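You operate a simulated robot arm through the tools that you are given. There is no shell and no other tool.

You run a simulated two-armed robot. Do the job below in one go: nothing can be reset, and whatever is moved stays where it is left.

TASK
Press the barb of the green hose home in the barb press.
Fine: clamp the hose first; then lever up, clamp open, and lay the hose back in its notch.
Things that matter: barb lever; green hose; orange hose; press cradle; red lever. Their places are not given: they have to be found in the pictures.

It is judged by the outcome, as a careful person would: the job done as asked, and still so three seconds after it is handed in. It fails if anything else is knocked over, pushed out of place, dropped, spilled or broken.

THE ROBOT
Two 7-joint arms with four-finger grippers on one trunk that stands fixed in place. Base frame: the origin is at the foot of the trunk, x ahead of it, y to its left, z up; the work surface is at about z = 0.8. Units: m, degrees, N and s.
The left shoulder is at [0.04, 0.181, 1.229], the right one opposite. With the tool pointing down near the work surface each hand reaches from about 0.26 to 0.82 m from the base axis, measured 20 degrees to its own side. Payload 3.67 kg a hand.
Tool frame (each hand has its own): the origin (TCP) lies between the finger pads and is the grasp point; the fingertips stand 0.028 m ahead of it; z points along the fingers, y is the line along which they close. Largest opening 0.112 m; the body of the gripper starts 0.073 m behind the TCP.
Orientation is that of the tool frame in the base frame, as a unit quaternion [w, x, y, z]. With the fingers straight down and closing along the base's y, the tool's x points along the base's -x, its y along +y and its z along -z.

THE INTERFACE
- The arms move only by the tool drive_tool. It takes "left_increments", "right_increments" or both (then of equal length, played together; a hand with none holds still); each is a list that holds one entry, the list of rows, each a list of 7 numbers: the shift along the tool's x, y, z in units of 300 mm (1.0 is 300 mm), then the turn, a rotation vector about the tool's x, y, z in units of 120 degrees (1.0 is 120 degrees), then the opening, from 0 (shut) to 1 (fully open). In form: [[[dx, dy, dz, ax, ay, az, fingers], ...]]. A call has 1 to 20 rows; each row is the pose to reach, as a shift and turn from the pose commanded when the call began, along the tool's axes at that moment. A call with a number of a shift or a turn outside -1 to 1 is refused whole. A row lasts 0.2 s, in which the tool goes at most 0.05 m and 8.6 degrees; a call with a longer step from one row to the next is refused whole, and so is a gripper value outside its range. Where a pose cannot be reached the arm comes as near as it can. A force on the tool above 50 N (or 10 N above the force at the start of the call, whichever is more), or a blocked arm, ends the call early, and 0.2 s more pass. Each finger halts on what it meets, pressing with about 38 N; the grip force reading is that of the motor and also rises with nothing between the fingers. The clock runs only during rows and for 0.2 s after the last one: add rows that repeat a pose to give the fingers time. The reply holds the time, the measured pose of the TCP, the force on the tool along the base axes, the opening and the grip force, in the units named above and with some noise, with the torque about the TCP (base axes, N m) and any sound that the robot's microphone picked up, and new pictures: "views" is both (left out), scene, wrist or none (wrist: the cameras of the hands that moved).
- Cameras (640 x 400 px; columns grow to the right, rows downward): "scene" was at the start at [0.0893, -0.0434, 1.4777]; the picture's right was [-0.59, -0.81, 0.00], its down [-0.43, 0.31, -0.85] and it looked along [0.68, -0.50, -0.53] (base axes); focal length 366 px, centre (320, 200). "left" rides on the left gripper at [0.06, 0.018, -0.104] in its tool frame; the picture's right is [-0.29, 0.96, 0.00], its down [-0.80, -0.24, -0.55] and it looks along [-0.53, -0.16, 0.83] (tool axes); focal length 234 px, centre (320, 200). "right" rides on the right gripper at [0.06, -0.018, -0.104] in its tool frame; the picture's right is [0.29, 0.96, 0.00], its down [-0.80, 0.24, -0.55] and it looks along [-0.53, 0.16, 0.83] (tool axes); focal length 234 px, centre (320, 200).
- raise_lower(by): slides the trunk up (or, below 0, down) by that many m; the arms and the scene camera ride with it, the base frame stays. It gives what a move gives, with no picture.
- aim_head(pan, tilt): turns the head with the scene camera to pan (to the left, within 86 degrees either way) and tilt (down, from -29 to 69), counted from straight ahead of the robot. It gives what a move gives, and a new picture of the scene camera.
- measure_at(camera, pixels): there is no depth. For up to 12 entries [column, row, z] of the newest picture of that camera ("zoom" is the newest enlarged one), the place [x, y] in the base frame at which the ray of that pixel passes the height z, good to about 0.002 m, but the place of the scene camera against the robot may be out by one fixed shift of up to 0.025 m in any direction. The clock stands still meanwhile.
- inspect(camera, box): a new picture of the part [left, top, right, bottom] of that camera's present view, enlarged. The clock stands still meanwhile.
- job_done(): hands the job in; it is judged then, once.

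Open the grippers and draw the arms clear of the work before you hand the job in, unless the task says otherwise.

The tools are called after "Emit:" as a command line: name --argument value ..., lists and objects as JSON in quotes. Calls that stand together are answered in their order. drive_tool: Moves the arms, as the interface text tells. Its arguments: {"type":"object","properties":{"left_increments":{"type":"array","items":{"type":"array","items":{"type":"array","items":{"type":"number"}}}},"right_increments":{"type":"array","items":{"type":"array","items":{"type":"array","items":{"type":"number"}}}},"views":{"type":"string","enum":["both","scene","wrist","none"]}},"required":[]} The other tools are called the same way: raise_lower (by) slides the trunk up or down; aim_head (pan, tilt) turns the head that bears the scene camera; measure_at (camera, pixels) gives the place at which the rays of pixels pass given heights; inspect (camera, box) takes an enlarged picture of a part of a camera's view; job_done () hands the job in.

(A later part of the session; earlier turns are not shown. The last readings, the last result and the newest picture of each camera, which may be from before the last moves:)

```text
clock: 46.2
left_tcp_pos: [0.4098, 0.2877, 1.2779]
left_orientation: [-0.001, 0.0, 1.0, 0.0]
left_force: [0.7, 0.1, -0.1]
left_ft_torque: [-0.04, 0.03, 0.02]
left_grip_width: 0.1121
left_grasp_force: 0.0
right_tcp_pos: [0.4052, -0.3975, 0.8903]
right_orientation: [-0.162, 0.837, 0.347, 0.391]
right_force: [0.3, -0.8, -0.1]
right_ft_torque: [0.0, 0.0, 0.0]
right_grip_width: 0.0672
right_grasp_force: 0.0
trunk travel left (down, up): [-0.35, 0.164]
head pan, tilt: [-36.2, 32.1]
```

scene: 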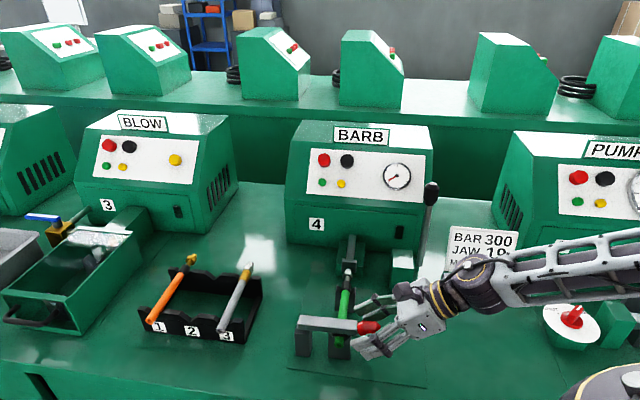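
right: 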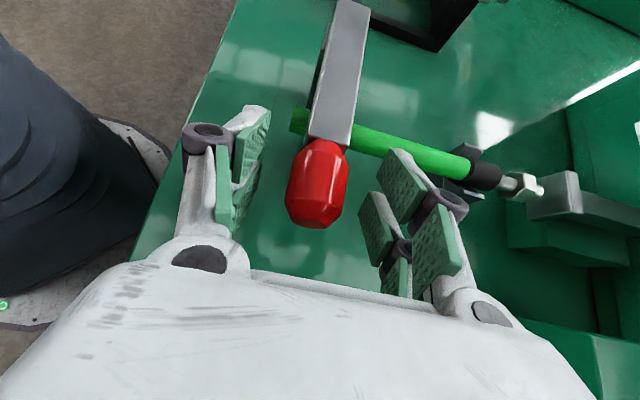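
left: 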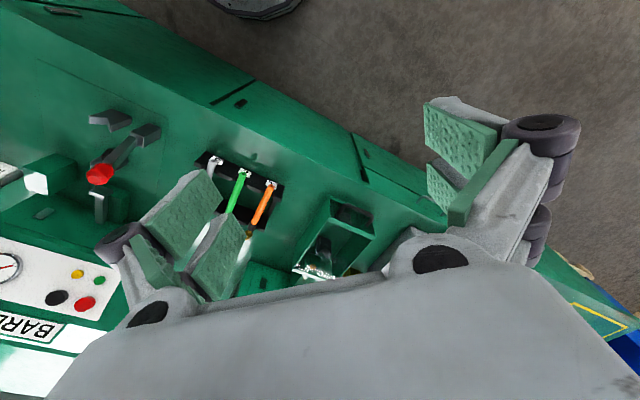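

The clamp stays closed with the fingers off it. I'll draw the hand back along its axis and check the clamp, the hose and the tip-to-ram gap.

Emit:
drive_tool --right_increments '[[[0, 0, -0.08, 0, 0, 0, 0.6], [0, 0, -0.2, 0, 0, 0, 0.6], [0, 0, -0.33, 0, 0, 0, 0.6]]]' --views "both"

Emit:
inspect --camera "scene" --box '[285, 220, 405, 370]'

Emit:
inspect --camera "right" --box '[260, 40, 560, 280]'

```text
clock: 47.0
left_tcp_pos: [0.4105, 0.288, 1.2788]
left_orientation: [0.001, -0.001, 1.0, 0.0]
left_force: [-0.5, -1.1, -0.5]
left_ft_torque: [0.03, 0.0, 0.06]
left_grip_width: 0.1121
left_grasp_force: 0.0
right_tcp_pos: [0.3493, -0.4516, 0.9556]
right_orientation: [-0.162, 0.837, 0.347, 0.391]
right_force: [-0.6, -0.2, -0.9]
right_ft_torque: [0.0, -0.03, -0.02]
right_grip_width: 0.0669
right_grasp_force: 0.1
trunk travel left (down, up): [-0.35, 0.164]
head pan, tilt: [-36.2, 32.1]
```

scene: 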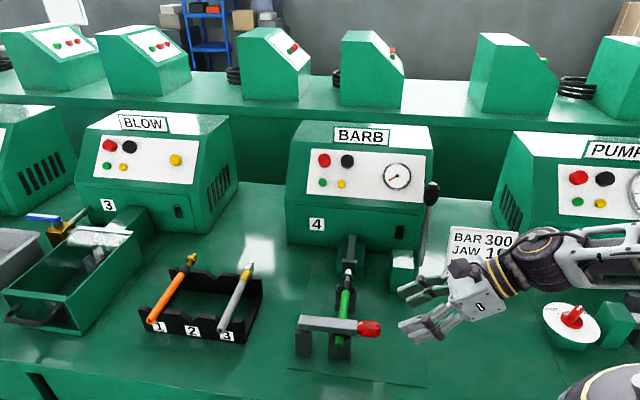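
right: 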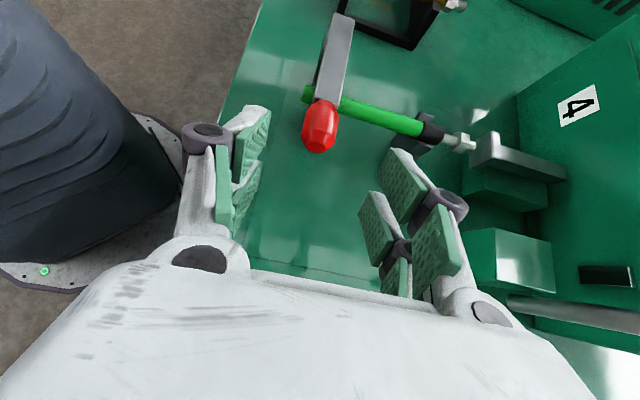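

```text
2.67 times, centred on (345, 295) of scene
```

zoom: 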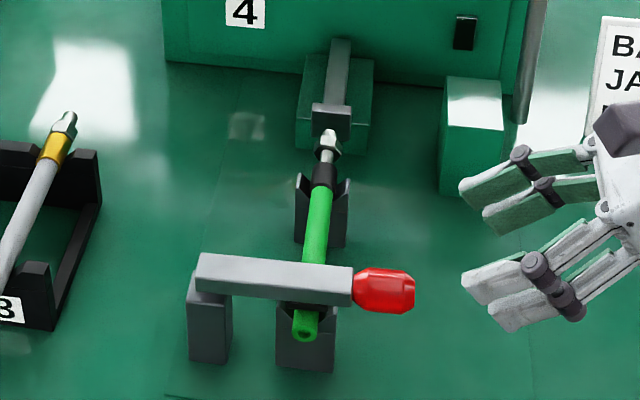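

```text
1.67 times, centred on (410, 160) of right
```

zoom: 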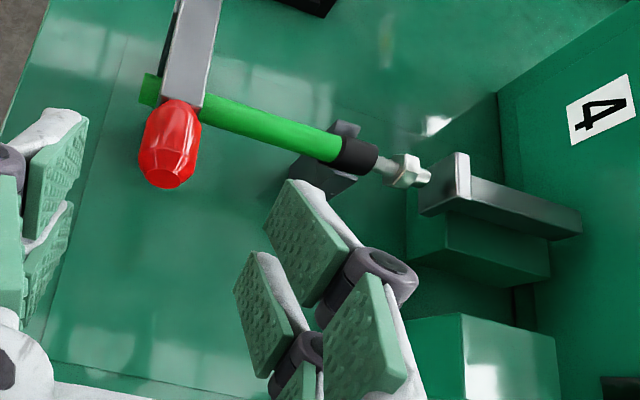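

The clamp holds: the lever lies level across the hose and the barb points at the ram plate. Now for the barb lever: I'll bring the right hand upright again and up to z≈1.13.

Emit:
drive_tool --right_increments '[[[0.06, 0, -0.06, 0, -0.06, 0, 0.6], [0.14, 0, -0.12, 0, -0.125, 0, 0.6], [0.22, 0, -0.18, 0, -0.19, 0, 0.6], [0.3, 0, -0.25, 0, -0.26, 0, 0.6], [0.37, 0, -0.31, 0, -0.33, 0, 0.6], [0.42, 0, -0.35, 0, -0.39, 0, 0.6], [0.445, 0, -0.374, 0, -0.417, 0, 0.6]]]' --views "none"

Emit:
drive_tool --right_increments '[[[0, 0, 0, 0, 0, -0.068, 0.6], [0, 0.02, 0, 0, 0, -0.136, 0.6], [-0.01, 0.06, 0, 0, 0, -0.205, 0.6], [-0.02, 0.12, 0, 0, 0, -0.273, 0.6], [-0.03, 0.18, 0, 0, 0, -0.341, 0.6], [-0.04, 0.25, 0, 0, 0, -0.409, 0.6], [-0.05, 0.32, 0, 0, 0, -0.477, 0.6], [-0.06, 0.39, 0, 0, 0, -0.545, 0.6], [-0.08, 0.46, 0, 0, 0, -0.614, 0.6], [-0.09, 0.53, 0, 0, 0, -0.682, 0.6], [-0.1, 0.58, 0, 0, 0, -0.75, 0.6]]]' --views "both"

```text
clock: 48.6
left_tcp_pos: [0.4106, 0.2877, 1.2784]
left_orientation: [0.0, 0.0, 1.0, 0.0]
left_force: [-0.7, -1.1, 0.0]
left_ft_torque: [0.0, -0.01, 0.03]
left_grip_width: 0.1123
left_grasp_force: 0.1
right_tcp_pos: [0.3487, -0.4511, 1.1293]
right_orientation: [0.001, 0.924, 0.383, -0.001]
right_force: [-1.0, 0.2, 0.3]
right_ft_torque: [-0.03, 0.04, 0.05]
right_grip_width: 0.0672
right_grasp_force: 0.0
trunk travel left (down, up): [-0.35, 0.164]
head pan, tilt: [-36.2, 32.1]
```

```text
clock: 51.0
left_tcp_pos: [0.412, 0.2864, 1.2784]
left_orientation: [0.0, 0.0, 1.0, 0.0]
left_force: [0.6, 0.3, -0.6]
left_ft_torque: [0.04, 0.02, 0.03]
left_grip_width: 0.112
left_grasp_force: 0.0
right_tcp_pos: [0.4505, -0.5957, 1.1274]
right_orientation: [0.0, 0.381, 0.925, 0.0]
right_force: [1.0, 0.2, 0.3]
right_ft_torque: [-0.03, 0.0, -0.01]
right_grip_width: 0.067
right_grasp_force: 0.1
trunk travel left (down, up): [-0.35, 0.164]
head pan, tilt: [-36.2, 32.1]
```

scene: 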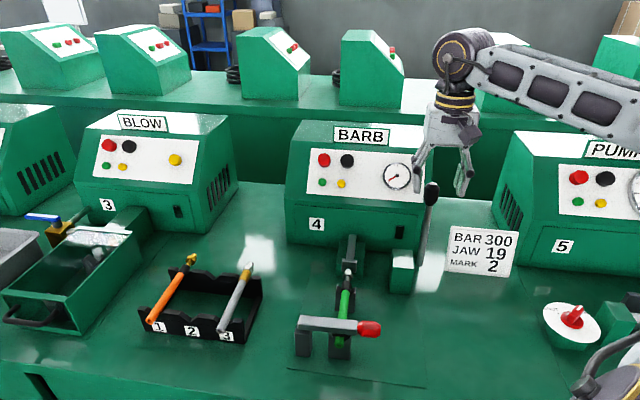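
right: 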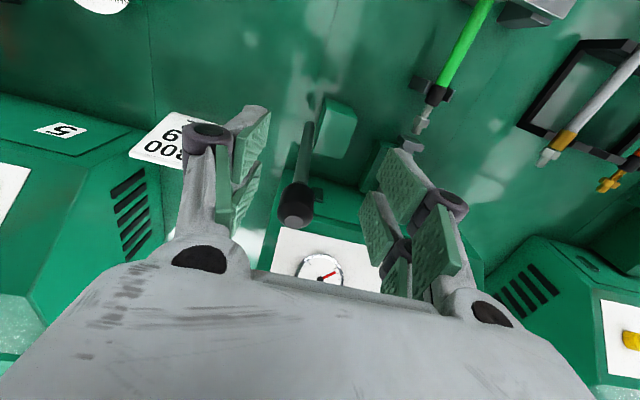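

The barb lever is clear between the fingers, with its black knob at (297,205) and its lower end at (308,125). I'll enlarge and measure it.

Emit:
inspect --camera "right" --box '[250, 80, 380, 240]'

Emit:
measure_at --camera "right" --pixels '[[297, 205, 1.03], [297, 205, 1.05], [297, 205, 1.01], [308, 125, 0.84], [308, 125, 0.86], [297, 188, 1.01], [296, 220, 1.04]]'

```text
2.50 times, centred on (315, 160) of right
```

zoom: 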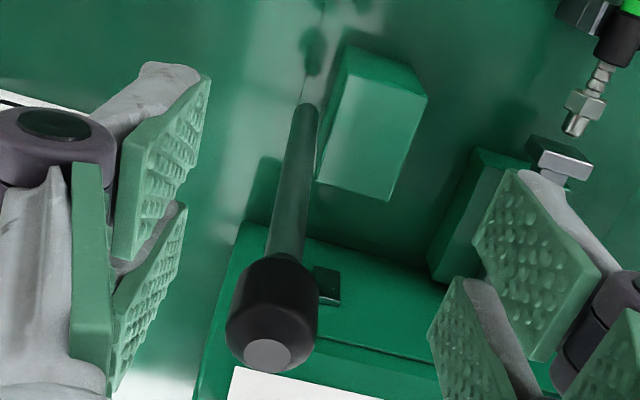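

```text
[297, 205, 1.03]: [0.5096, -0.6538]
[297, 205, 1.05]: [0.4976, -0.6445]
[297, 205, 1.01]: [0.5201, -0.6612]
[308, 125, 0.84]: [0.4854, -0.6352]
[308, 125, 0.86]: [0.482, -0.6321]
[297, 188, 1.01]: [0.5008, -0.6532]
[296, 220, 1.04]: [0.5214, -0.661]
```

Triangulating puts the barb lever upright at u≈0.795, w≈-0.107, with the knob from z≈1.03 to 1.09. I'll rise a little, move over it and look before going down.

Emit:
drive_tool --right_increments '[[[0, 0, -0.08, 0, 0, 0, 0.6], [0, 0, -0.13, 0, 0, 0, 0.6], [-0.09, -0.007, -0.13, 0, 0, 0, 0.6], [-0.185, -0.014, -0.13, 0, 0, 0, 0.6]]]' --views "both"

```text
clock: 52.0
left_tcp_pos: [0.4129, 0.2873, 1.2786]
left_orientation: [-0.001, 0.001, 1.0, -0.001]
left_force: [1.4, 0.0, -0.4]
left_ft_torque: [0.0, 0.03, 0.01]
left_grip_width: 0.112
left_grasp_force: 0.0
right_tcp_pos: [0.4914, -0.6373, 1.1671]
right_orientation: [0.0, 0.382, 0.924, 0.0]
right_force: [-0.9, -1.5, 0.4]
right_ft_torque: [0.01, 0.03, 0.0]
right_grip_width: 0.0672
right_grasp_force: 0.1
trunk travel left (down, up): [-0.35, 0.164]
head pan, tilt: [-36.2, 32.1]
```

scene: 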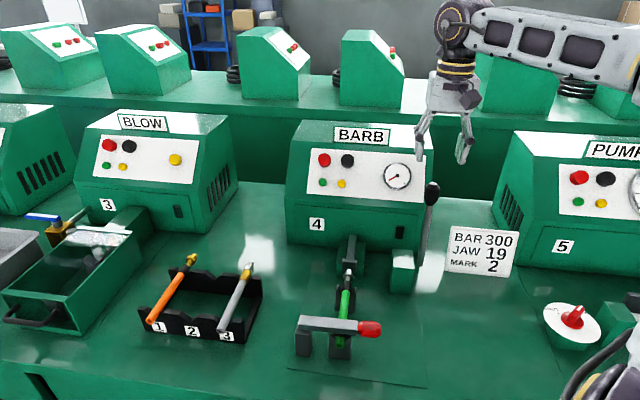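
right: 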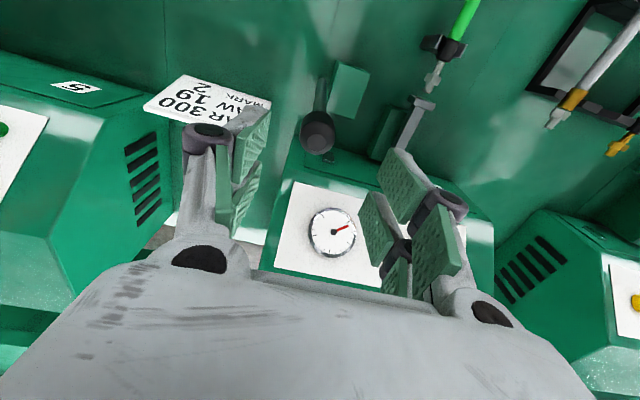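

The knob is at (318,130), near the middle line between the fingers. I'll measure it against the TCP.

Emit:
measure_at --camera "right" --pixels '[[318, 130, 1.06], [318, 130, 1.08], [318, 130, 1.04], [316, 145, 1.085], [320, 80, 0.86]]'

Emit:
inspect --camera "right" --box '[280, 60, 460, 180]'

```text
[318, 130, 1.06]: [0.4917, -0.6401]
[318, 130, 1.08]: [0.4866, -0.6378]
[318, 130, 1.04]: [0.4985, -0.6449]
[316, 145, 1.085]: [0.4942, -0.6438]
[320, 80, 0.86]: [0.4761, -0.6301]
```

```text
3.33 times, centred on (370, 120) of right
```

zoom: 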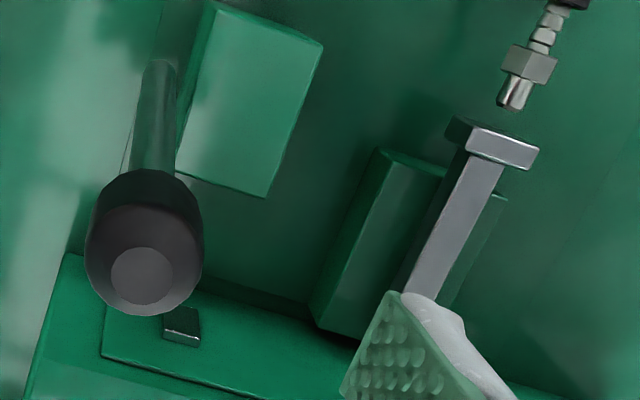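

The knob centre at about (0.4917,-0.640) is within 2 mm of the TCP line. I'll lower around it to z≈1.062 and close.

Emit:
drive_tool --right_increments '[[[-0.005, -0.005, 0.1, 0, 0, 0, 0.6], [-0.005, -0.005, 0.2, 0, 0, 0, 0.6], [-0.005, -0.005, 0.29, 0, 0, 0, 0.6], [-0.005, -0.005, 0.35, 0, 0, 0, 0.6]]]' --views "both"

```text
clock: 53.0
left_tcp_pos: [0.4116, 0.2865, 1.2775]
left_orientation: [0.0, 0.0, 1.0, 0.0]
left_force: [0.1, -0.4, 0.4]
left_ft_torque: [0.03, 0.04, 0.0]
left_grip_width: 0.1122
left_grasp_force: 0.1
right_tcp_pos: [0.4898, -0.6408, 1.0628]
right_orientation: [0.0, 0.382, 0.924, -0.001]
right_force: [0.0, -0.3, -0.3]
right_ft_torque: [0.02, -0.02, 0.03]
right_grip_width: 0.067
right_grasp_force: 0.0
trunk travel left (down, up): [-0.35, 0.164]
head pan, tilt: [-36.2, 32.1]
```

scene: 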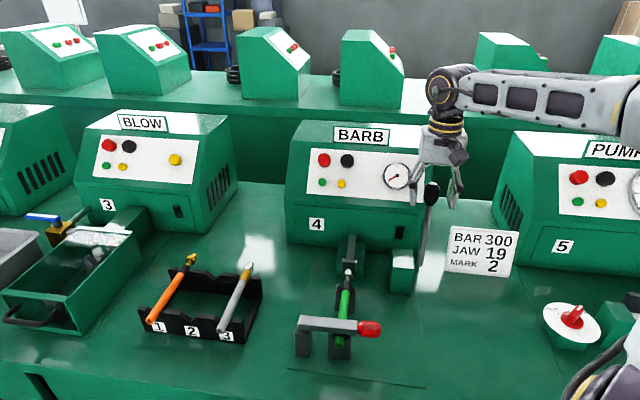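
right: 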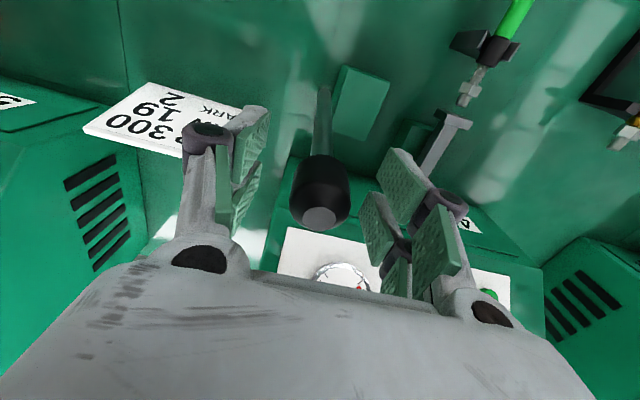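

The knob sits between the pads at (320,190). I'll close the fingers on it.

Emit:
drive_tool --right_increments '[[[0, 0, 0, 0, 0, 0, 0.45], [0, 0, 0, 0, 0, 0, 0.3], [0, 0, 0, 0, 0, 0, 0.1], [0, 0, 0, 0, 0, 0, 0.1]]]' --views "wrist"

```text
clock: 54.0
left_tcp_pos: [0.4125, 0.2888, 1.2789]
left_orientation: [0.0, -0.001, 1.0, 0.0]
left_force: [0.1, -0.4, 0.5]
left_ft_torque: [-0.01, 0.04, 0.02]
left_grip_width: 0.1121
left_grasp_force: 0.0
right_tcp_pos: [0.4897, -0.6386, 1.0632]
right_orientation: [0.0, 0.382, 0.924, 0.0]
right_force: [4.5, 5.8, -3.4]
right_ft_torque: [0.11, -0.19, 0.1]
right_grip_width: 0.0301
right_grasp_force: 45.3
trunk travel left (down, up): [-0.35, 0.164]
head pan, tilt: [-36.2, 32.1]
```

right: 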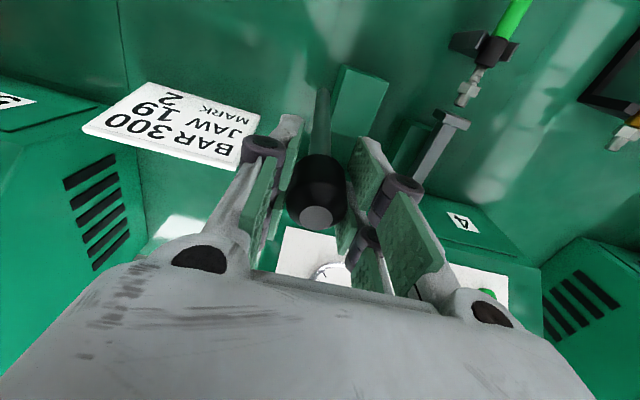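

The knob is gripped (0.0301 m). I'll start pulling the lever towards the operator side along its arc, turning the hand with it, and check forces and the ram.

Emit:
drive_tool --right_increments '[[[0.0, 0.005, 0, 0, 0, 0, 0.1], [0.031, 0.005, 0, 0, -0.021, 0, 0.1], [0.062, 0.005, 0, 0, -0.042, 0, 0.1], [0.092, 0.005, 0.002, 0, -0.062, 0, 0.1], [0.123, 0.005, 0.005, 0, -0.083, 0, 0.1]]]' --views "both"

```text
clock: 55.2
left_tcp_pos: [0.4129, 0.2872, 1.2775]
left_orientation: [0.0, 0.0, 1.0, 0.0]
left_force: [0.3, 0.7, -0.6]
left_ft_torque: [0.0, 0.02, 0.02]
left_grip_width: 0.1119
left_grasp_force: 0.1
right_tcp_pos: [0.4647, -0.6129, 1.0638]
right_orientation: [0.081, 0.381, 0.921, -0.033]
right_force: [9.1, -4.1, 4.0]
right_ft_torque: [-1.0, -1.06, 0.01]
right_grip_width: 0.0305
right_grasp_force: 44.9
trunk travel left (down, up): [-0.35, 0.164]
head pan, tilt: [-36.2, 32.1]
```

scene: 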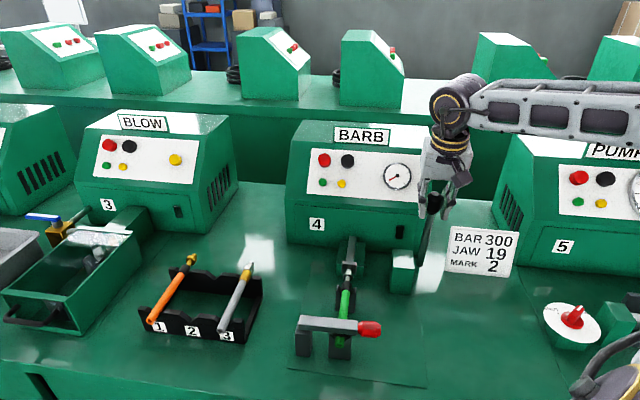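
right: 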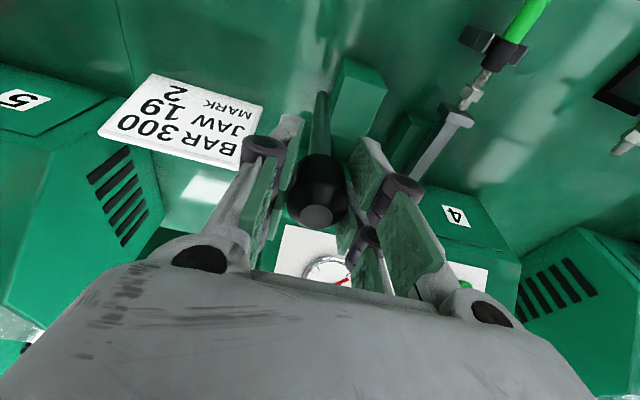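

The ram has advanced and the barb tip now seems to meet the plate near (470,108). I'll enlarge to confirm before pulling on.

Emit:
inspect --camera "right" --box '[400, 10, 560, 190]'

Emit:
inspect --camera "scene" --box '[310, 230, 390, 310]'

```text
2.22 times, centred on (480, 100) of right
```

zoom: 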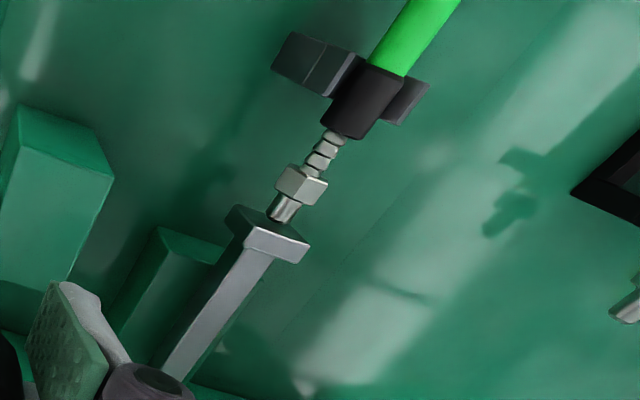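

```text
5.00 times, centred on (350, 270) of scene
```

zoom: 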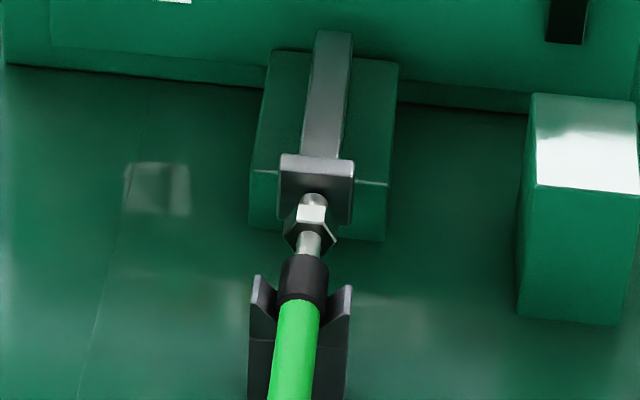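

The barb tip is at the ram plate and the ribbed stem is still outside the collar. I'll keep pulling the lever along its arc to about 22 degrees.

Emit:
drive_tool --right_increments '[[[0.031, 0.002, 0, 0, -0.021, 0, 0.1], [0.0615, 0.003, 0.0, 0, -0.042, 0, 0.1], [0.092, 0.003, 0.002, 0, -0.062, 0, 0.1], [0.1236, 0.003, 0.004, 0, -0.083, 0, 0.1], [0.154, 0.003, 0.009, 0, -0.104, 0, 0.1], [0.1847, 0.003, 0.0145, 0, -0.125, 0, 0.1]]]' --views "both"

Emit:
inspect --camera "scene" --box '[310, 230, 390, 360]'

```text
clock: 56.6
left_tcp_pos: [0.4112, 0.2861, 1.277]
left_orientation: [0.0, 0.0, 1.0, -0.001]
left_force: [0.0, -0.4, 0.5]
left_ft_torque: [-0.01, 0.01, 0.0]
left_grip_width: 0.1121
left_grasp_force: 0.1
right_tcp_pos: [0.4261, -0.5729, 1.0469]
right_orientation: [0.201, 0.373, 0.902, -0.084]
right_force: [4.2, -2.7, 6.7]
right_ft_torque: [-1.07, -0.82, -0.05]
right_grip_width: 0.0303
right_grasp_force: 45.2
trunk travel left (down, up): [-0.35, 0.164]
head pan, tilt: [-36.2, 32.1]
```

scene: 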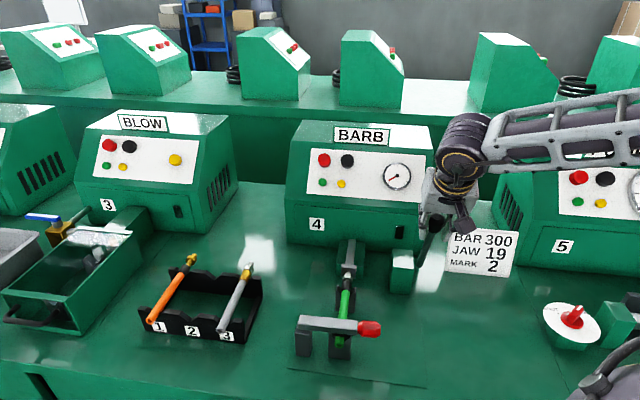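
right: 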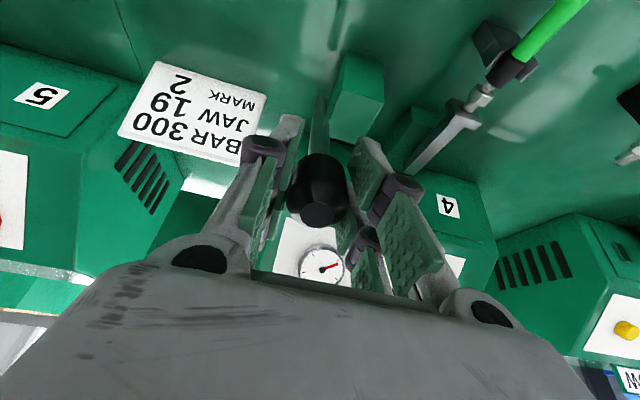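

```text
3.08 times, centred on (350, 295) of scene
```

zoom: 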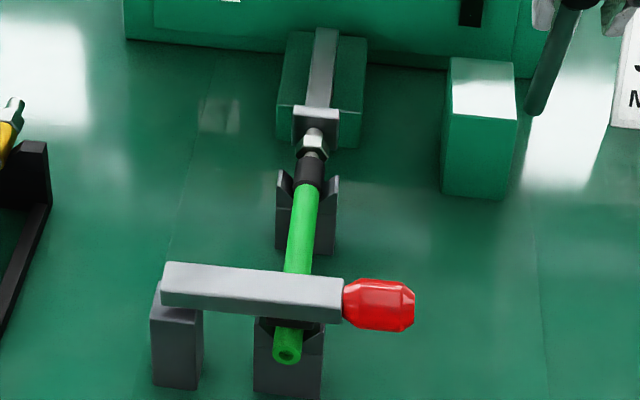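

The stem has gone in noticeably. I'll check closely how much remains and whether the hose has slid under the clamp.

Emit:
inspect --camera "right" --box '[420, 0, 600, 180]'

Emit:
inspect --camera "scene" --box '[325, 250, 365, 300]'

Emit:
inspect --camera "scene" --box '[310, 310, 370, 365]'

```text
2.22 times, centred on (510, 90) of right
```

zoom: 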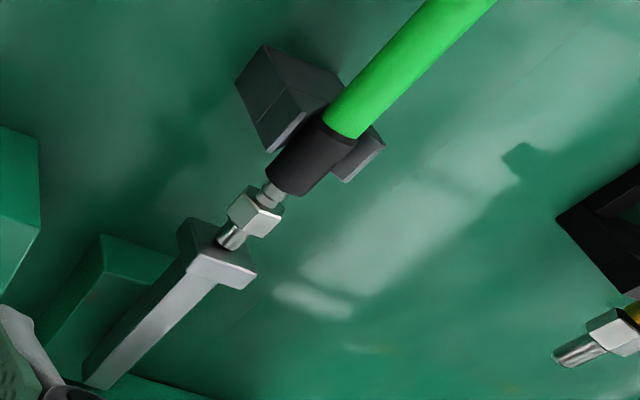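

```text
8.00 times, centred on (345, 275) of scene
```

zoom: 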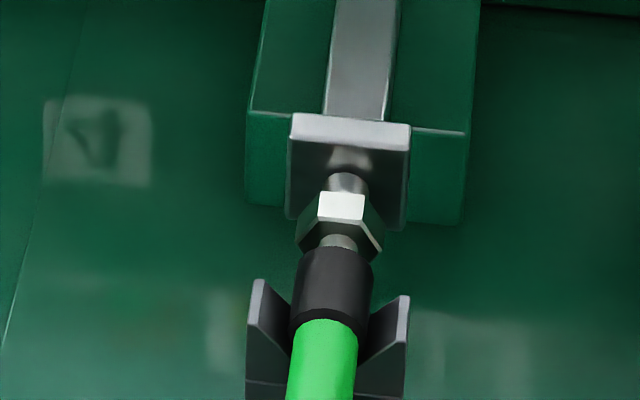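

```text
7.27 times, centred on (340, 338) of scene
```

zoom: 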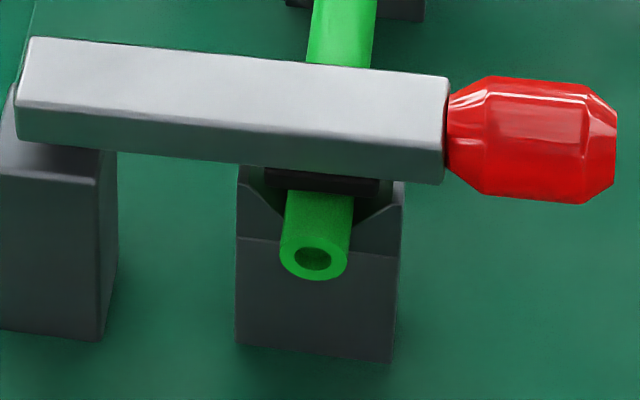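

About 5 mm of stem still shows between nut and collar, and the hose tail has stayed put in the near V. I'll pull a further 5 degrees and check.

Emit:
drive_tool --right_increments '[[[0.02, 0, 0, 0, -0.014, 0, 0.1], [0.041, 0, 0, 0, -0.028, 0, 0.1], [0.062, 0, 0, 0, -0.042, 0, 0.1], [0.062, 0, 0, 0, -0.042, 0, 0.1]]]' --views "both"

Emit:
inspect --camera "scene" --box '[325, 250, 365, 300]'

Emit:
inspect --camera "right" --box '[420, 0, 600, 180]'

```text
clock: 57.6
left_tcp_pos: [0.4123, 0.288, 1.2776]
left_orientation: [-0.001, -0.001, 1.0, 0.0]
left_force: [0.2, 0.4, 0.1]
left_ft_torque: [0.0, 0.0, 0.0]
left_grip_width: 0.1119
left_grasp_force: 0.0
right_tcp_pos: [0.4149, -0.561, 1.0386]
right_orientation: [0.239, 0.369, 0.893, -0.099]
right_force: [4.7, -2.7, 5.2]
right_ft_torque: [-0.96, -1.02, 0.06]
right_grip_width: 0.0303
right_grasp_force: 44.9
trunk travel left (down, up): [-0.35, 0.164]
head pan, tilt: [-36.2, 32.1]
```

scene: 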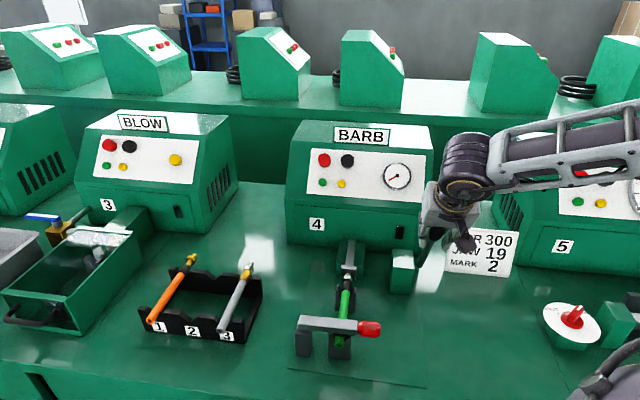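
right: 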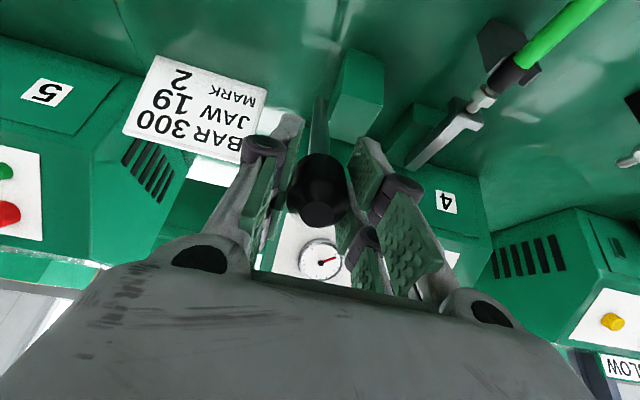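

```text
8.00 times, centred on (345, 275) of scene
```

zoom: 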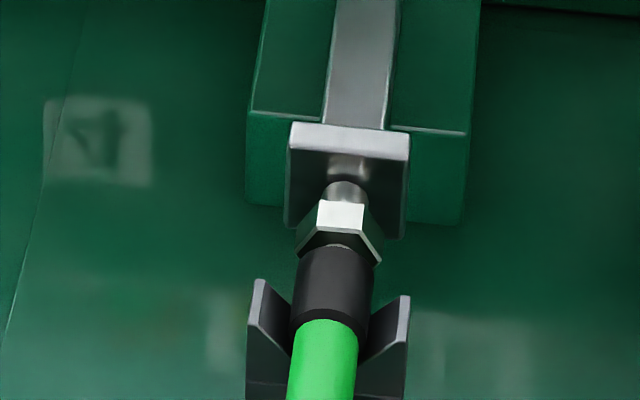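

```text
2.22 times, centred on (510, 90) of right
```

zoom: 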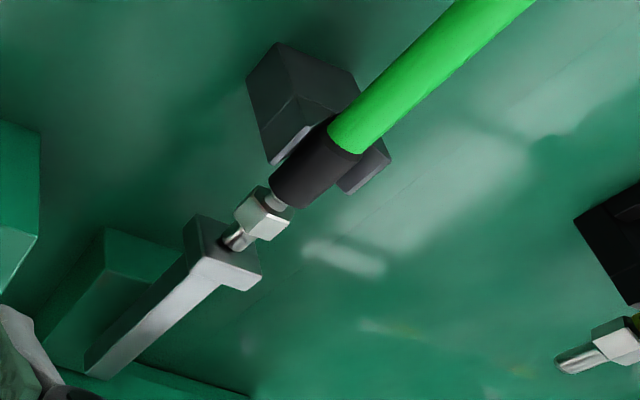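

Only about 2–3 mm of stem is left. I'll pull another 5 degrees in finer steps, watching for the force to rise as the barb bottoms out.

Emit:
drive_tool --right_increments '[[[0.0155, 0, 0, 0, -0.0104, 0, 0.1], [0.031, 0, 0, 0, -0.021, 0, 0.1], [0.0465, 0, 0, 0, -0.031, 0, 0.1], [0.062, 0, 0, 0, -0.042, 0, 0.1], [0.062, 0, 0, 0, -0.042, 0, 0.1]]]' --views "both"

Emit:
inspect --camera "scene" --box '[325, 250, 365, 300]'

Emit:
inspect --camera "right" --box '[420, 0, 600, 180]'

```text
clock: 58.8
left_tcp_pos: [0.4121, 0.287, 1.2782]
left_orientation: [0.0, 0.0, 1.0, 0.0]
left_force: [0.5, 0.6, -0.1]
left_ft_torque: [0.0, 0.0, 0.02]
left_grip_width: 0.1122
left_grasp_force: 0.1
right_tcp_pos: [0.4024, -0.5504, 1.0302]
right_orientation: [0.278, 0.364, 0.882, -0.114]
right_force: [6.0, -4.8, 1.0]
right_ft_torque: [-0.96, -1.01, -0.02]
right_grip_width: 0.0303
right_grasp_force: 45.2
trunk travel left (down, up): [-0.35, 0.164]
head pan, tilt: [-36.2, 32.1]
```

scene: 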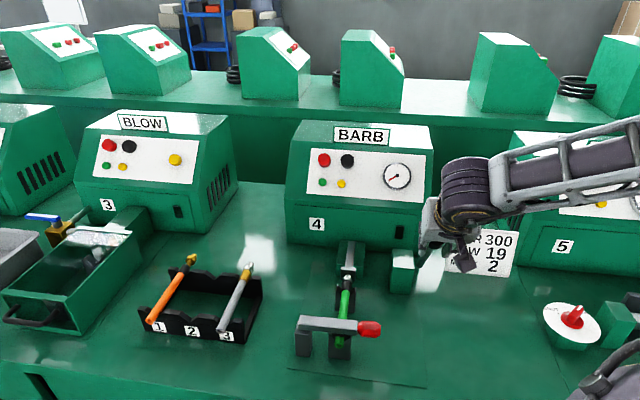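
right: 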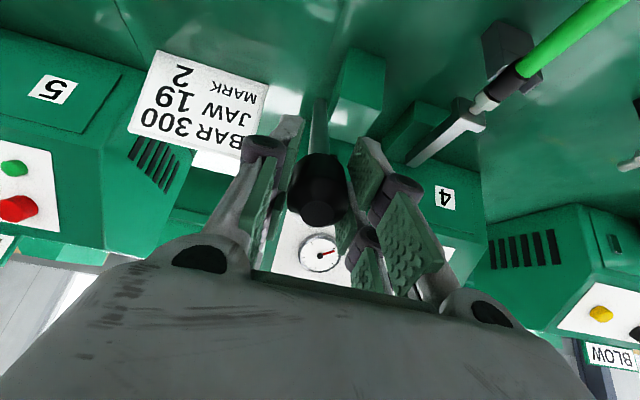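

```text
8.00 times, centred on (345, 275) of scene
```

zoom: 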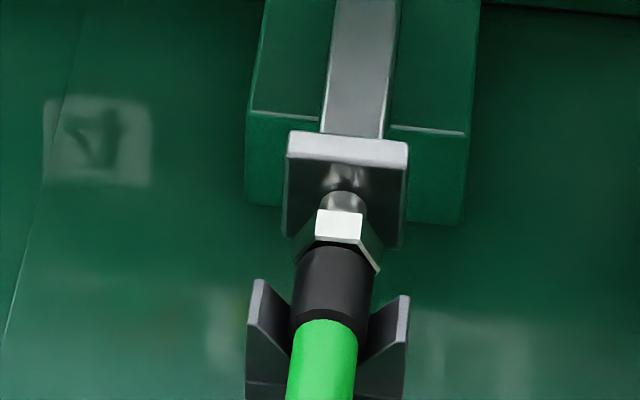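

```text
2.22 times, centred on (510, 90) of right
```

zoom: 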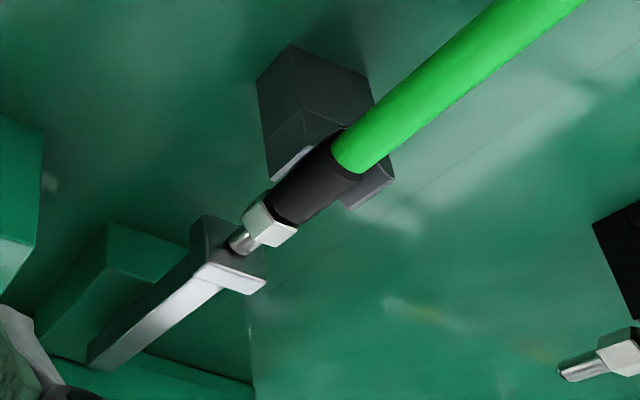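

The nut now sits right against the black collar. I'll pull a final 1.5 degrees to see whether it has bottomed, watching force and collar position.

Emit:
drive_tool --right_increments '[[[0.009, 0, 0, 0, -0.006, 0, 0.1], [0.0185, 0, 0, 0, -0.0125, 0, 0.1], [0.0185, 0, 0, 0, -0.0125, 0, 0.1]]]' --views "none"

Emit:
inspect --camera "scene" --box '[325, 250, 365, 300]'

Emit:
inspect --camera "right" --box '[440, 40, 560, 160]'

Emit:
inspect --camera "scene" --box '[310, 310, 370, 365]'

```text
clock: 59.6
left_tcp_pos: [0.4122, 0.2856, 1.2784]
left_orientation: [0.0, 0.0, 1.0, 0.001]
left_force: [0.0, -0.8, 0.2]
left_ft_torque: [0.01, -0.06, 0.0]
left_grip_width: 0.112
left_grasp_force: 0.1
right_tcp_pos: [0.3998, -0.5473, 1.0276]
right_orientation: [0.289, 0.363, 0.878, -0.12]
right_force: [5.0, -7.5, -0.4]
right_ft_torque: [-0.96, -0.89, -0.07]
right_grip_width: 0.0303
right_grasp_force: 45.2
trunk travel left (down, up): [-0.35, 0.164]
head pan, tilt: [-36.2, 32.1]
```

```text
8.00 times, centred on (345, 275) of scene
```

zoom: 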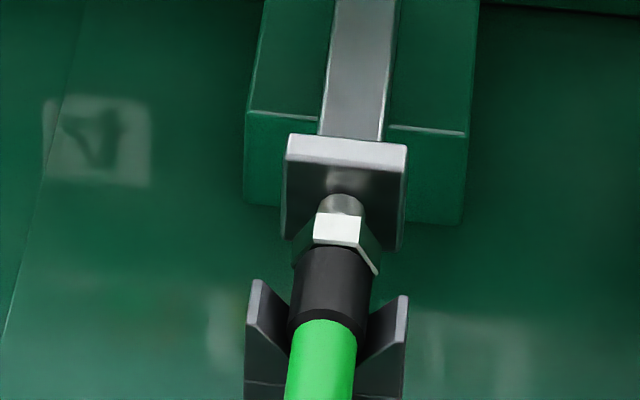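

```text
3.33 times, centred on (500, 100) of right
```

zoom: 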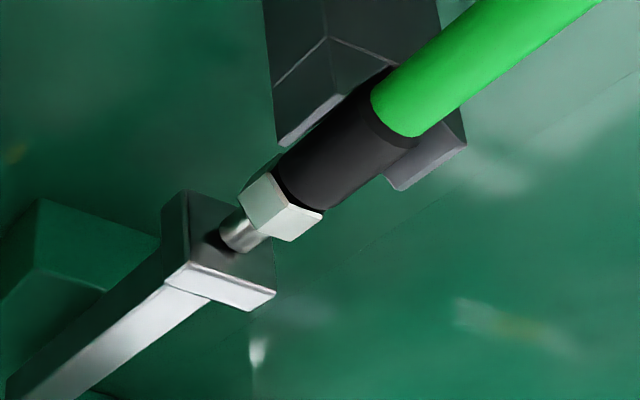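

```text
7.27 times, centred on (340, 338) of scene
```

zoom: 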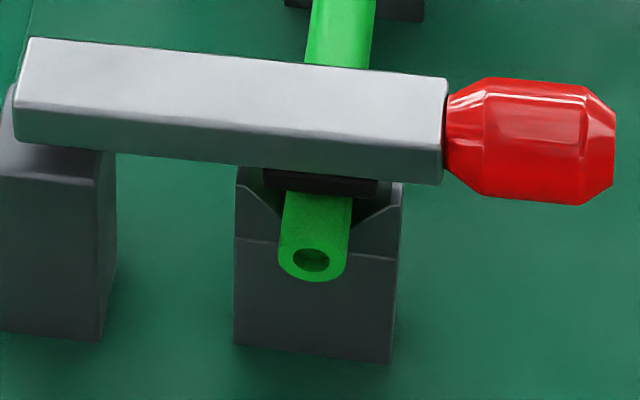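

The collar hasn't moved and the nut looks almost flush. I'll pull one more small step to detect a firm stop.

Emit:
drive_tool --right_increments '[[[0.009, 0, 0, 0, -0.006, 0, 0.1], [0.0185, 0, 0, 0, -0.0125, 0, 0.1], [0.0185, 0, 0, 0, -0.0125, 0, 0.1]]]' --views "none"

Emit:
inspect --camera "scene" --box '[325, 250, 365, 300]'

Emit:
inspect --camera "right" --box '[440, 40, 560, 160]'

Emit:
inspect --camera "scene" --box '[310, 310, 370, 365]'

```text
clock: 60.4
left_tcp_pos: [0.4112, 0.2863, 1.2778]
left_orientation: [0.001, 0.0, 1.0, -0.001]
left_force: [0.3, -0.6, 0.3]
left_ft_torque: [-0.03, -0.02, -0.01]
left_grip_width: 0.1119
left_grasp_force: 0.0
right_tcp_pos: [0.396, -0.5448, 1.0234]
right_orientation: [0.301, 0.361, 0.874, -0.124]
right_force: [4.6, -8.4, 1.1]
right_ft_torque: [-1.04, -0.92, -0.05]
right_grip_width: 0.0305
right_grasp_force: 45.1
trunk travel left (down, up): [-0.35, 0.164]
head pan, tilt: [-36.2, 32.1]
```

```text
8.00 times, centred on (345, 275) of scene
```

zoom: 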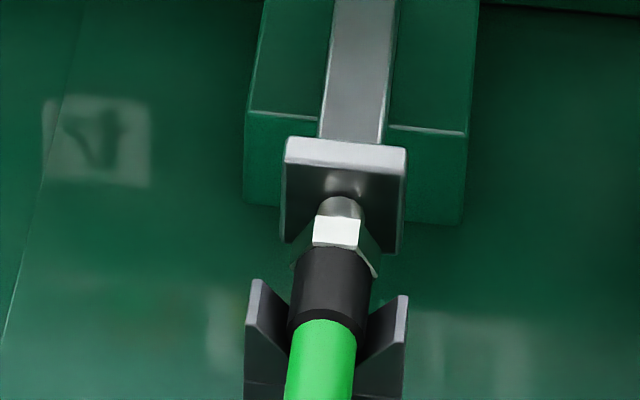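

```text
3.33 times, centred on (500, 100) of right
```

zoom: 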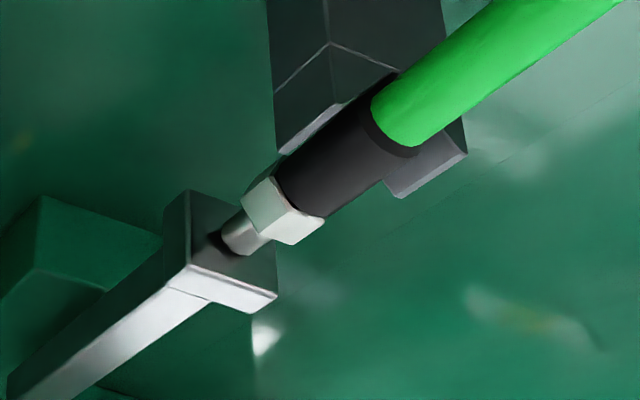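

```text
7.27 times, centred on (340, 338) of scene
```

zoom: 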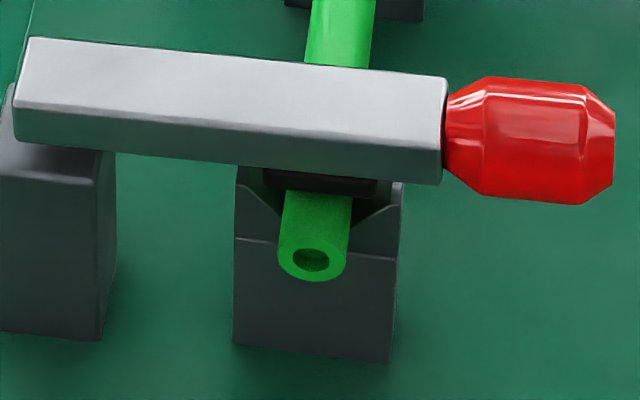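

Force is still only about 9 N and the collar hasn't shifted. I'll pull another 2.5 degrees in small steps to look for the firm stop.

Emit:
drive_tool --right_increments '[[[0.01, 0, 0, 0, -0.007, 0, 0.1], [0.02, 0, 0, 0, -0.014, 0, 0.1], [0.031, 0, 0, 0, -0.021, 0, 0.1], [0.031, 0, 0, 0, -0.021, 0, 0.1]]]' --views "none"

Emit:
inspect --camera "scene" --box '[325, 250, 365, 300]'

Emit:
inspect --camera "right" --box '[440, 40, 560, 160]'

Emit:
inspect --camera "scene" --box '[310, 310, 370, 365]'

```text
clock: 61.4
left_tcp_pos: [0.4106, 0.2862, 1.2783]
left_orientation: [0.0, 0.0, 1.0, 0.001]
left_force: [0.3, 0.5, 0.0]
left_ft_torque: [0.01, 0.0, 0.04]
left_grip_width: 0.1119
left_grasp_force: 0.0
right_tcp_pos: [0.3904, -0.5388, 1.0181]
right_orientation: [0.32, 0.357, 0.867, -0.132]
right_force: [3.7, -8.8, 3.5]
right_ft_torque: [-0.81, -0.78, -0.05]
right_grip_width: 0.0304
right_grasp_force: 45.2
trunk travel left (down, up): [-0.35, 0.164]
head pan, tilt: [-36.2, 32.1]
```

```text
8.00 times, centred on (345, 275) of scene
```

zoom: 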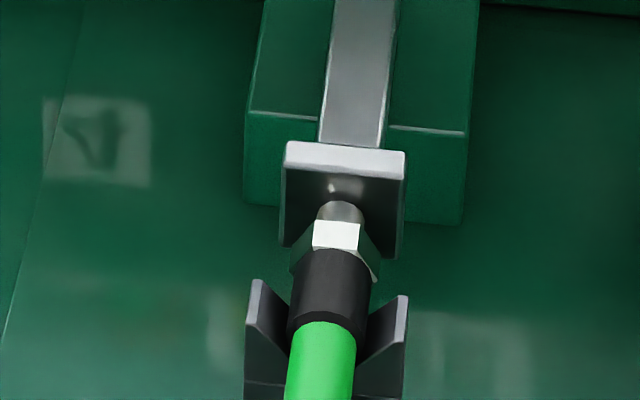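

```text
3.33 times, centred on (500, 100) of right
```

zoom: 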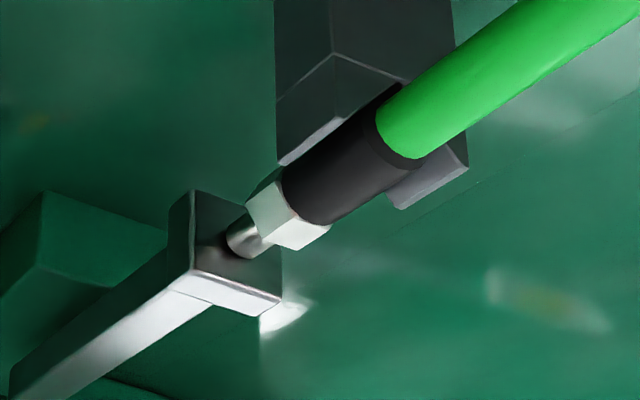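

```text
7.27 times, centred on (340, 338) of scene
```

zoom: 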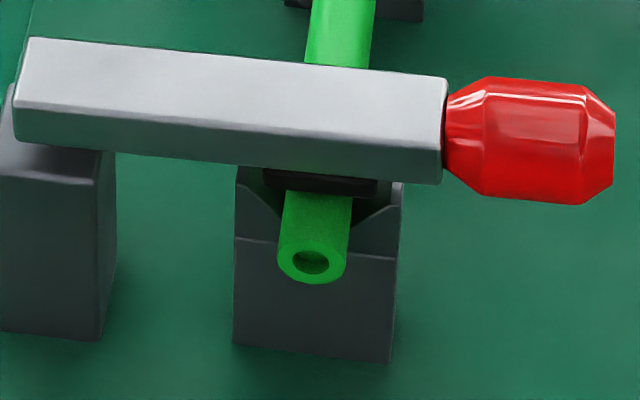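

The nut is flush with the collar in both views, and the hose has just begun to creep (about 1 mm at the tail), so the barb is home and I'll stop pressing. Now I'll return the barb lever upright along the same arc.

Emit:
drive_tool --right_increments '[[[-0.046, 0, 0.004, 0, 0.031, 0, 0.1], [-0.092, 0, 0.011, 0, 0.0625, 0, 0.1], [-0.138, 0, 0.021, 0, 0.094, 0, 0.1], [-0.1825, 0, 0.034, 0, 0.125, 0, 0.1], [-0.226, 0, 0.05, 0, 0.156, 0, 0.1], [-0.269, 0, 0.068, 0, 0.1875, 0, 0.1], [-0.31, 0, 0.09, 0, 0.219, 0, 0.1], [-0.35, 0, 0.1136, 0, 0.25, 0, 0.1]]]' --views "both"

```text
clock: 63.2
left_tcp_pos: [0.4101, 0.287, 1.2782]
left_orientation: [0.0, -0.001, 1.0, 0.0]
left_force: [0.3, -0.1, -0.1]
left_ft_torque: [0.01, 0.04, 0.03]
left_grip_width: 0.1119
left_grasp_force: 0.0
right_tcp_pos: [0.4632, -0.612, 1.0627]
right_orientation: [0.086, 0.38, 0.92, -0.035]
right_force: [-5.7, 0.7, 5.6]
right_ft_torque: [0.8, 0.41, -0.09]
right_grip_width: 0.0297
right_grasp_force: 45.0
trunk travel left (down, up): [-0.35, 0.164]
head pan, tilt: [-36.2, 32.1]
```

scene: 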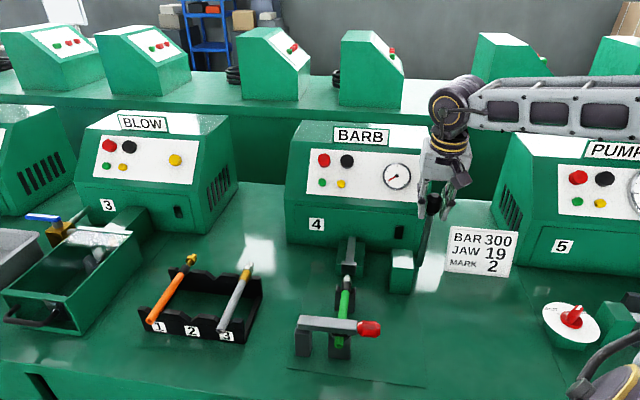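
right: 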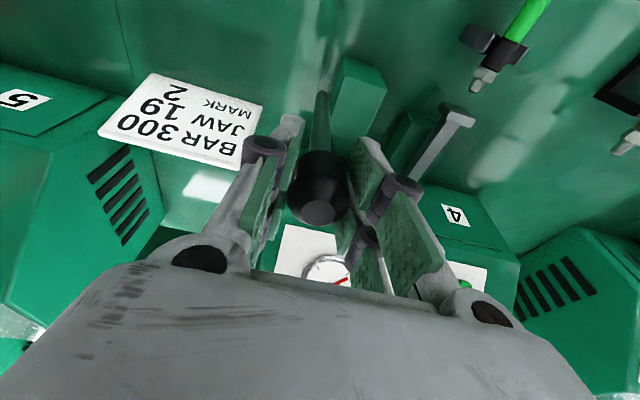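

The ram has drawn back and the barb stays seated against the collar. I'll take the lever the last 10 degrees to its upright start position.

Emit:
drive_tool --right_increments '[[[-0.032, 0, 0.002, 0, 0.022, 0, 0.1], [-0.064, 0, 0.006, 0, 0.044, 0, 0.1], [-0.098, 0, 0.012, 0, 0.066, 0, 0.1], [-0.13, 0, 0.0185, 0, 0.0875, 0, 0.1], [-0.13, 0, 0.0185, 0, 0.0875, 0, 0.1]]]' --views "both"

```text
clock: 64.4
left_tcp_pos: [0.4118, 0.2876, 1.2772]
left_orientation: [0.0, -0.002, 1.0, 0.0]
left_force: [0.5, 0.4, -0.5]
left_ft_torque: [-0.01, -0.03, -0.02]
left_grip_width: 0.112
left_grasp_force: 0.0
right_tcp_pos: [0.4907, -0.6387, 1.0628]
right_orientation: [0.002, 0.381, 0.924, 0.0]
right_force: [-2.2, 2.4, 7.4]
right_ft_torque: [0.62, 0.37, 0.06]
right_grip_width: 0.0298
right_grasp_force: 45.4
trunk travel left (down, up): [-0.35, 0.164]
head pan, tilt: [-36.2, 32.1]
```

scene: 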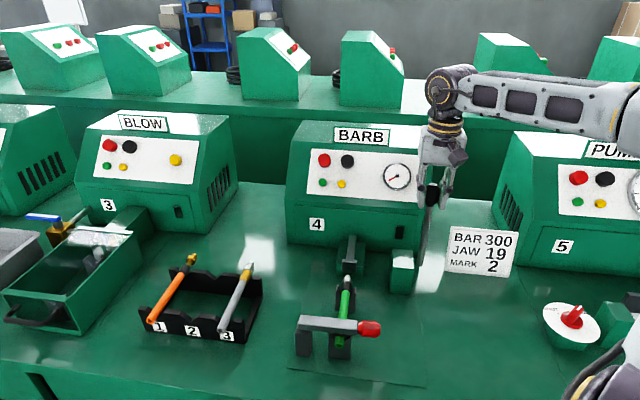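
right: 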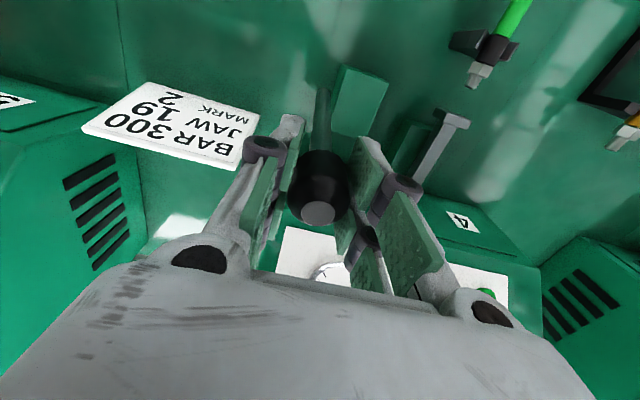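

The lever is back at its start pose, with knob and ram where they were before the pull. I'll check the barb, then open the fingers and rise clear.

Emit:
inspect --camera "right" --box '[430, 10, 550, 130]'

Emit:
drive_tool --right_increments '[[[0, 0, 0, 0, 0, 0, 0.25], [0, 0, 0, 0, 0, 0, 0.4], [0, 0, 0, 0, 0, 0, 0.6], [0, 0, 0, 0, 0, 0, 0.6], [0, 0, -0.1, 0, 0, 0, 0.6], [0, 0, -0.2, 0, 0, 0, 0.6], [0, 0, -0.32, 0, 0, 0, 0.6], [0, 0, -0.38, 0, 0, 0, 0.6]]]' --views "both"

```text
3.33 times, centred on (490, 70) of right
```

zoom: 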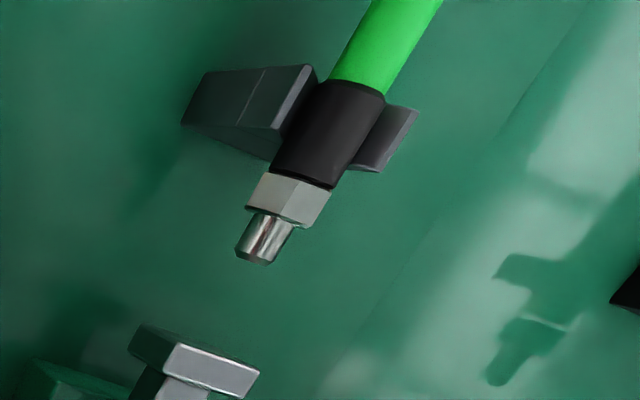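

```text
clock: 66.2
left_tcp_pos: [0.4114, 0.2875, 1.2781]
left_orientation: [-0.001, 0.0, 1.0, 0.0]
left_force: [-0.4, -0.4, -0.8]
left_ft_torque: [0.02, 0.02, 0.01]
left_grip_width: 0.1122
left_grasp_force: 0.2
right_tcp_pos: [0.4916, -0.6395, 1.176]
right_orientation: [0.001, 0.382, 0.924, -0.001]
right_force: [0.9, -0.1, -0.1]
right_ft_torque: [0.02, 0.02, 0.0]
right_grip_width: 0.0672
right_grasp_force: 0.0
trunk travel left (down, up): [-0.35, 0.164]
head pan, tilt: [-36.2, 32.1]
```

scene: 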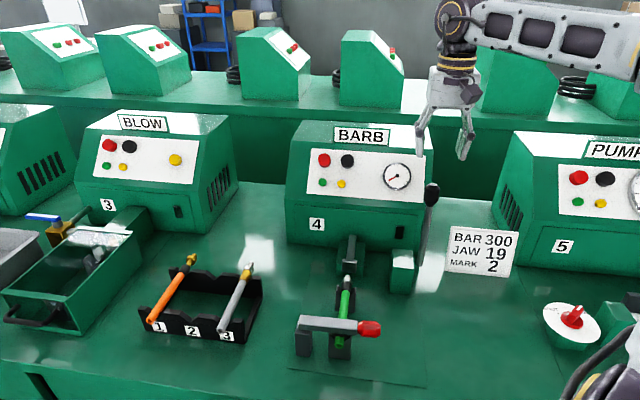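
right: 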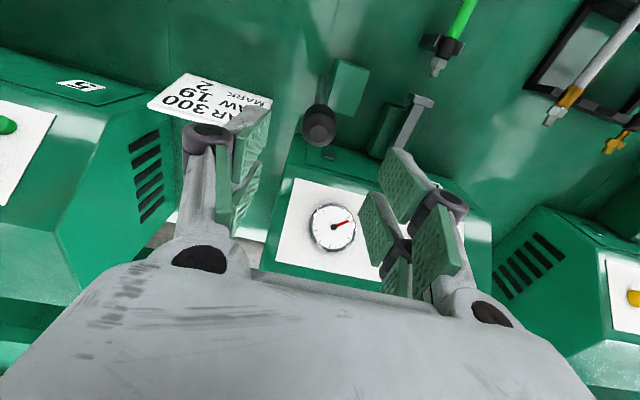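

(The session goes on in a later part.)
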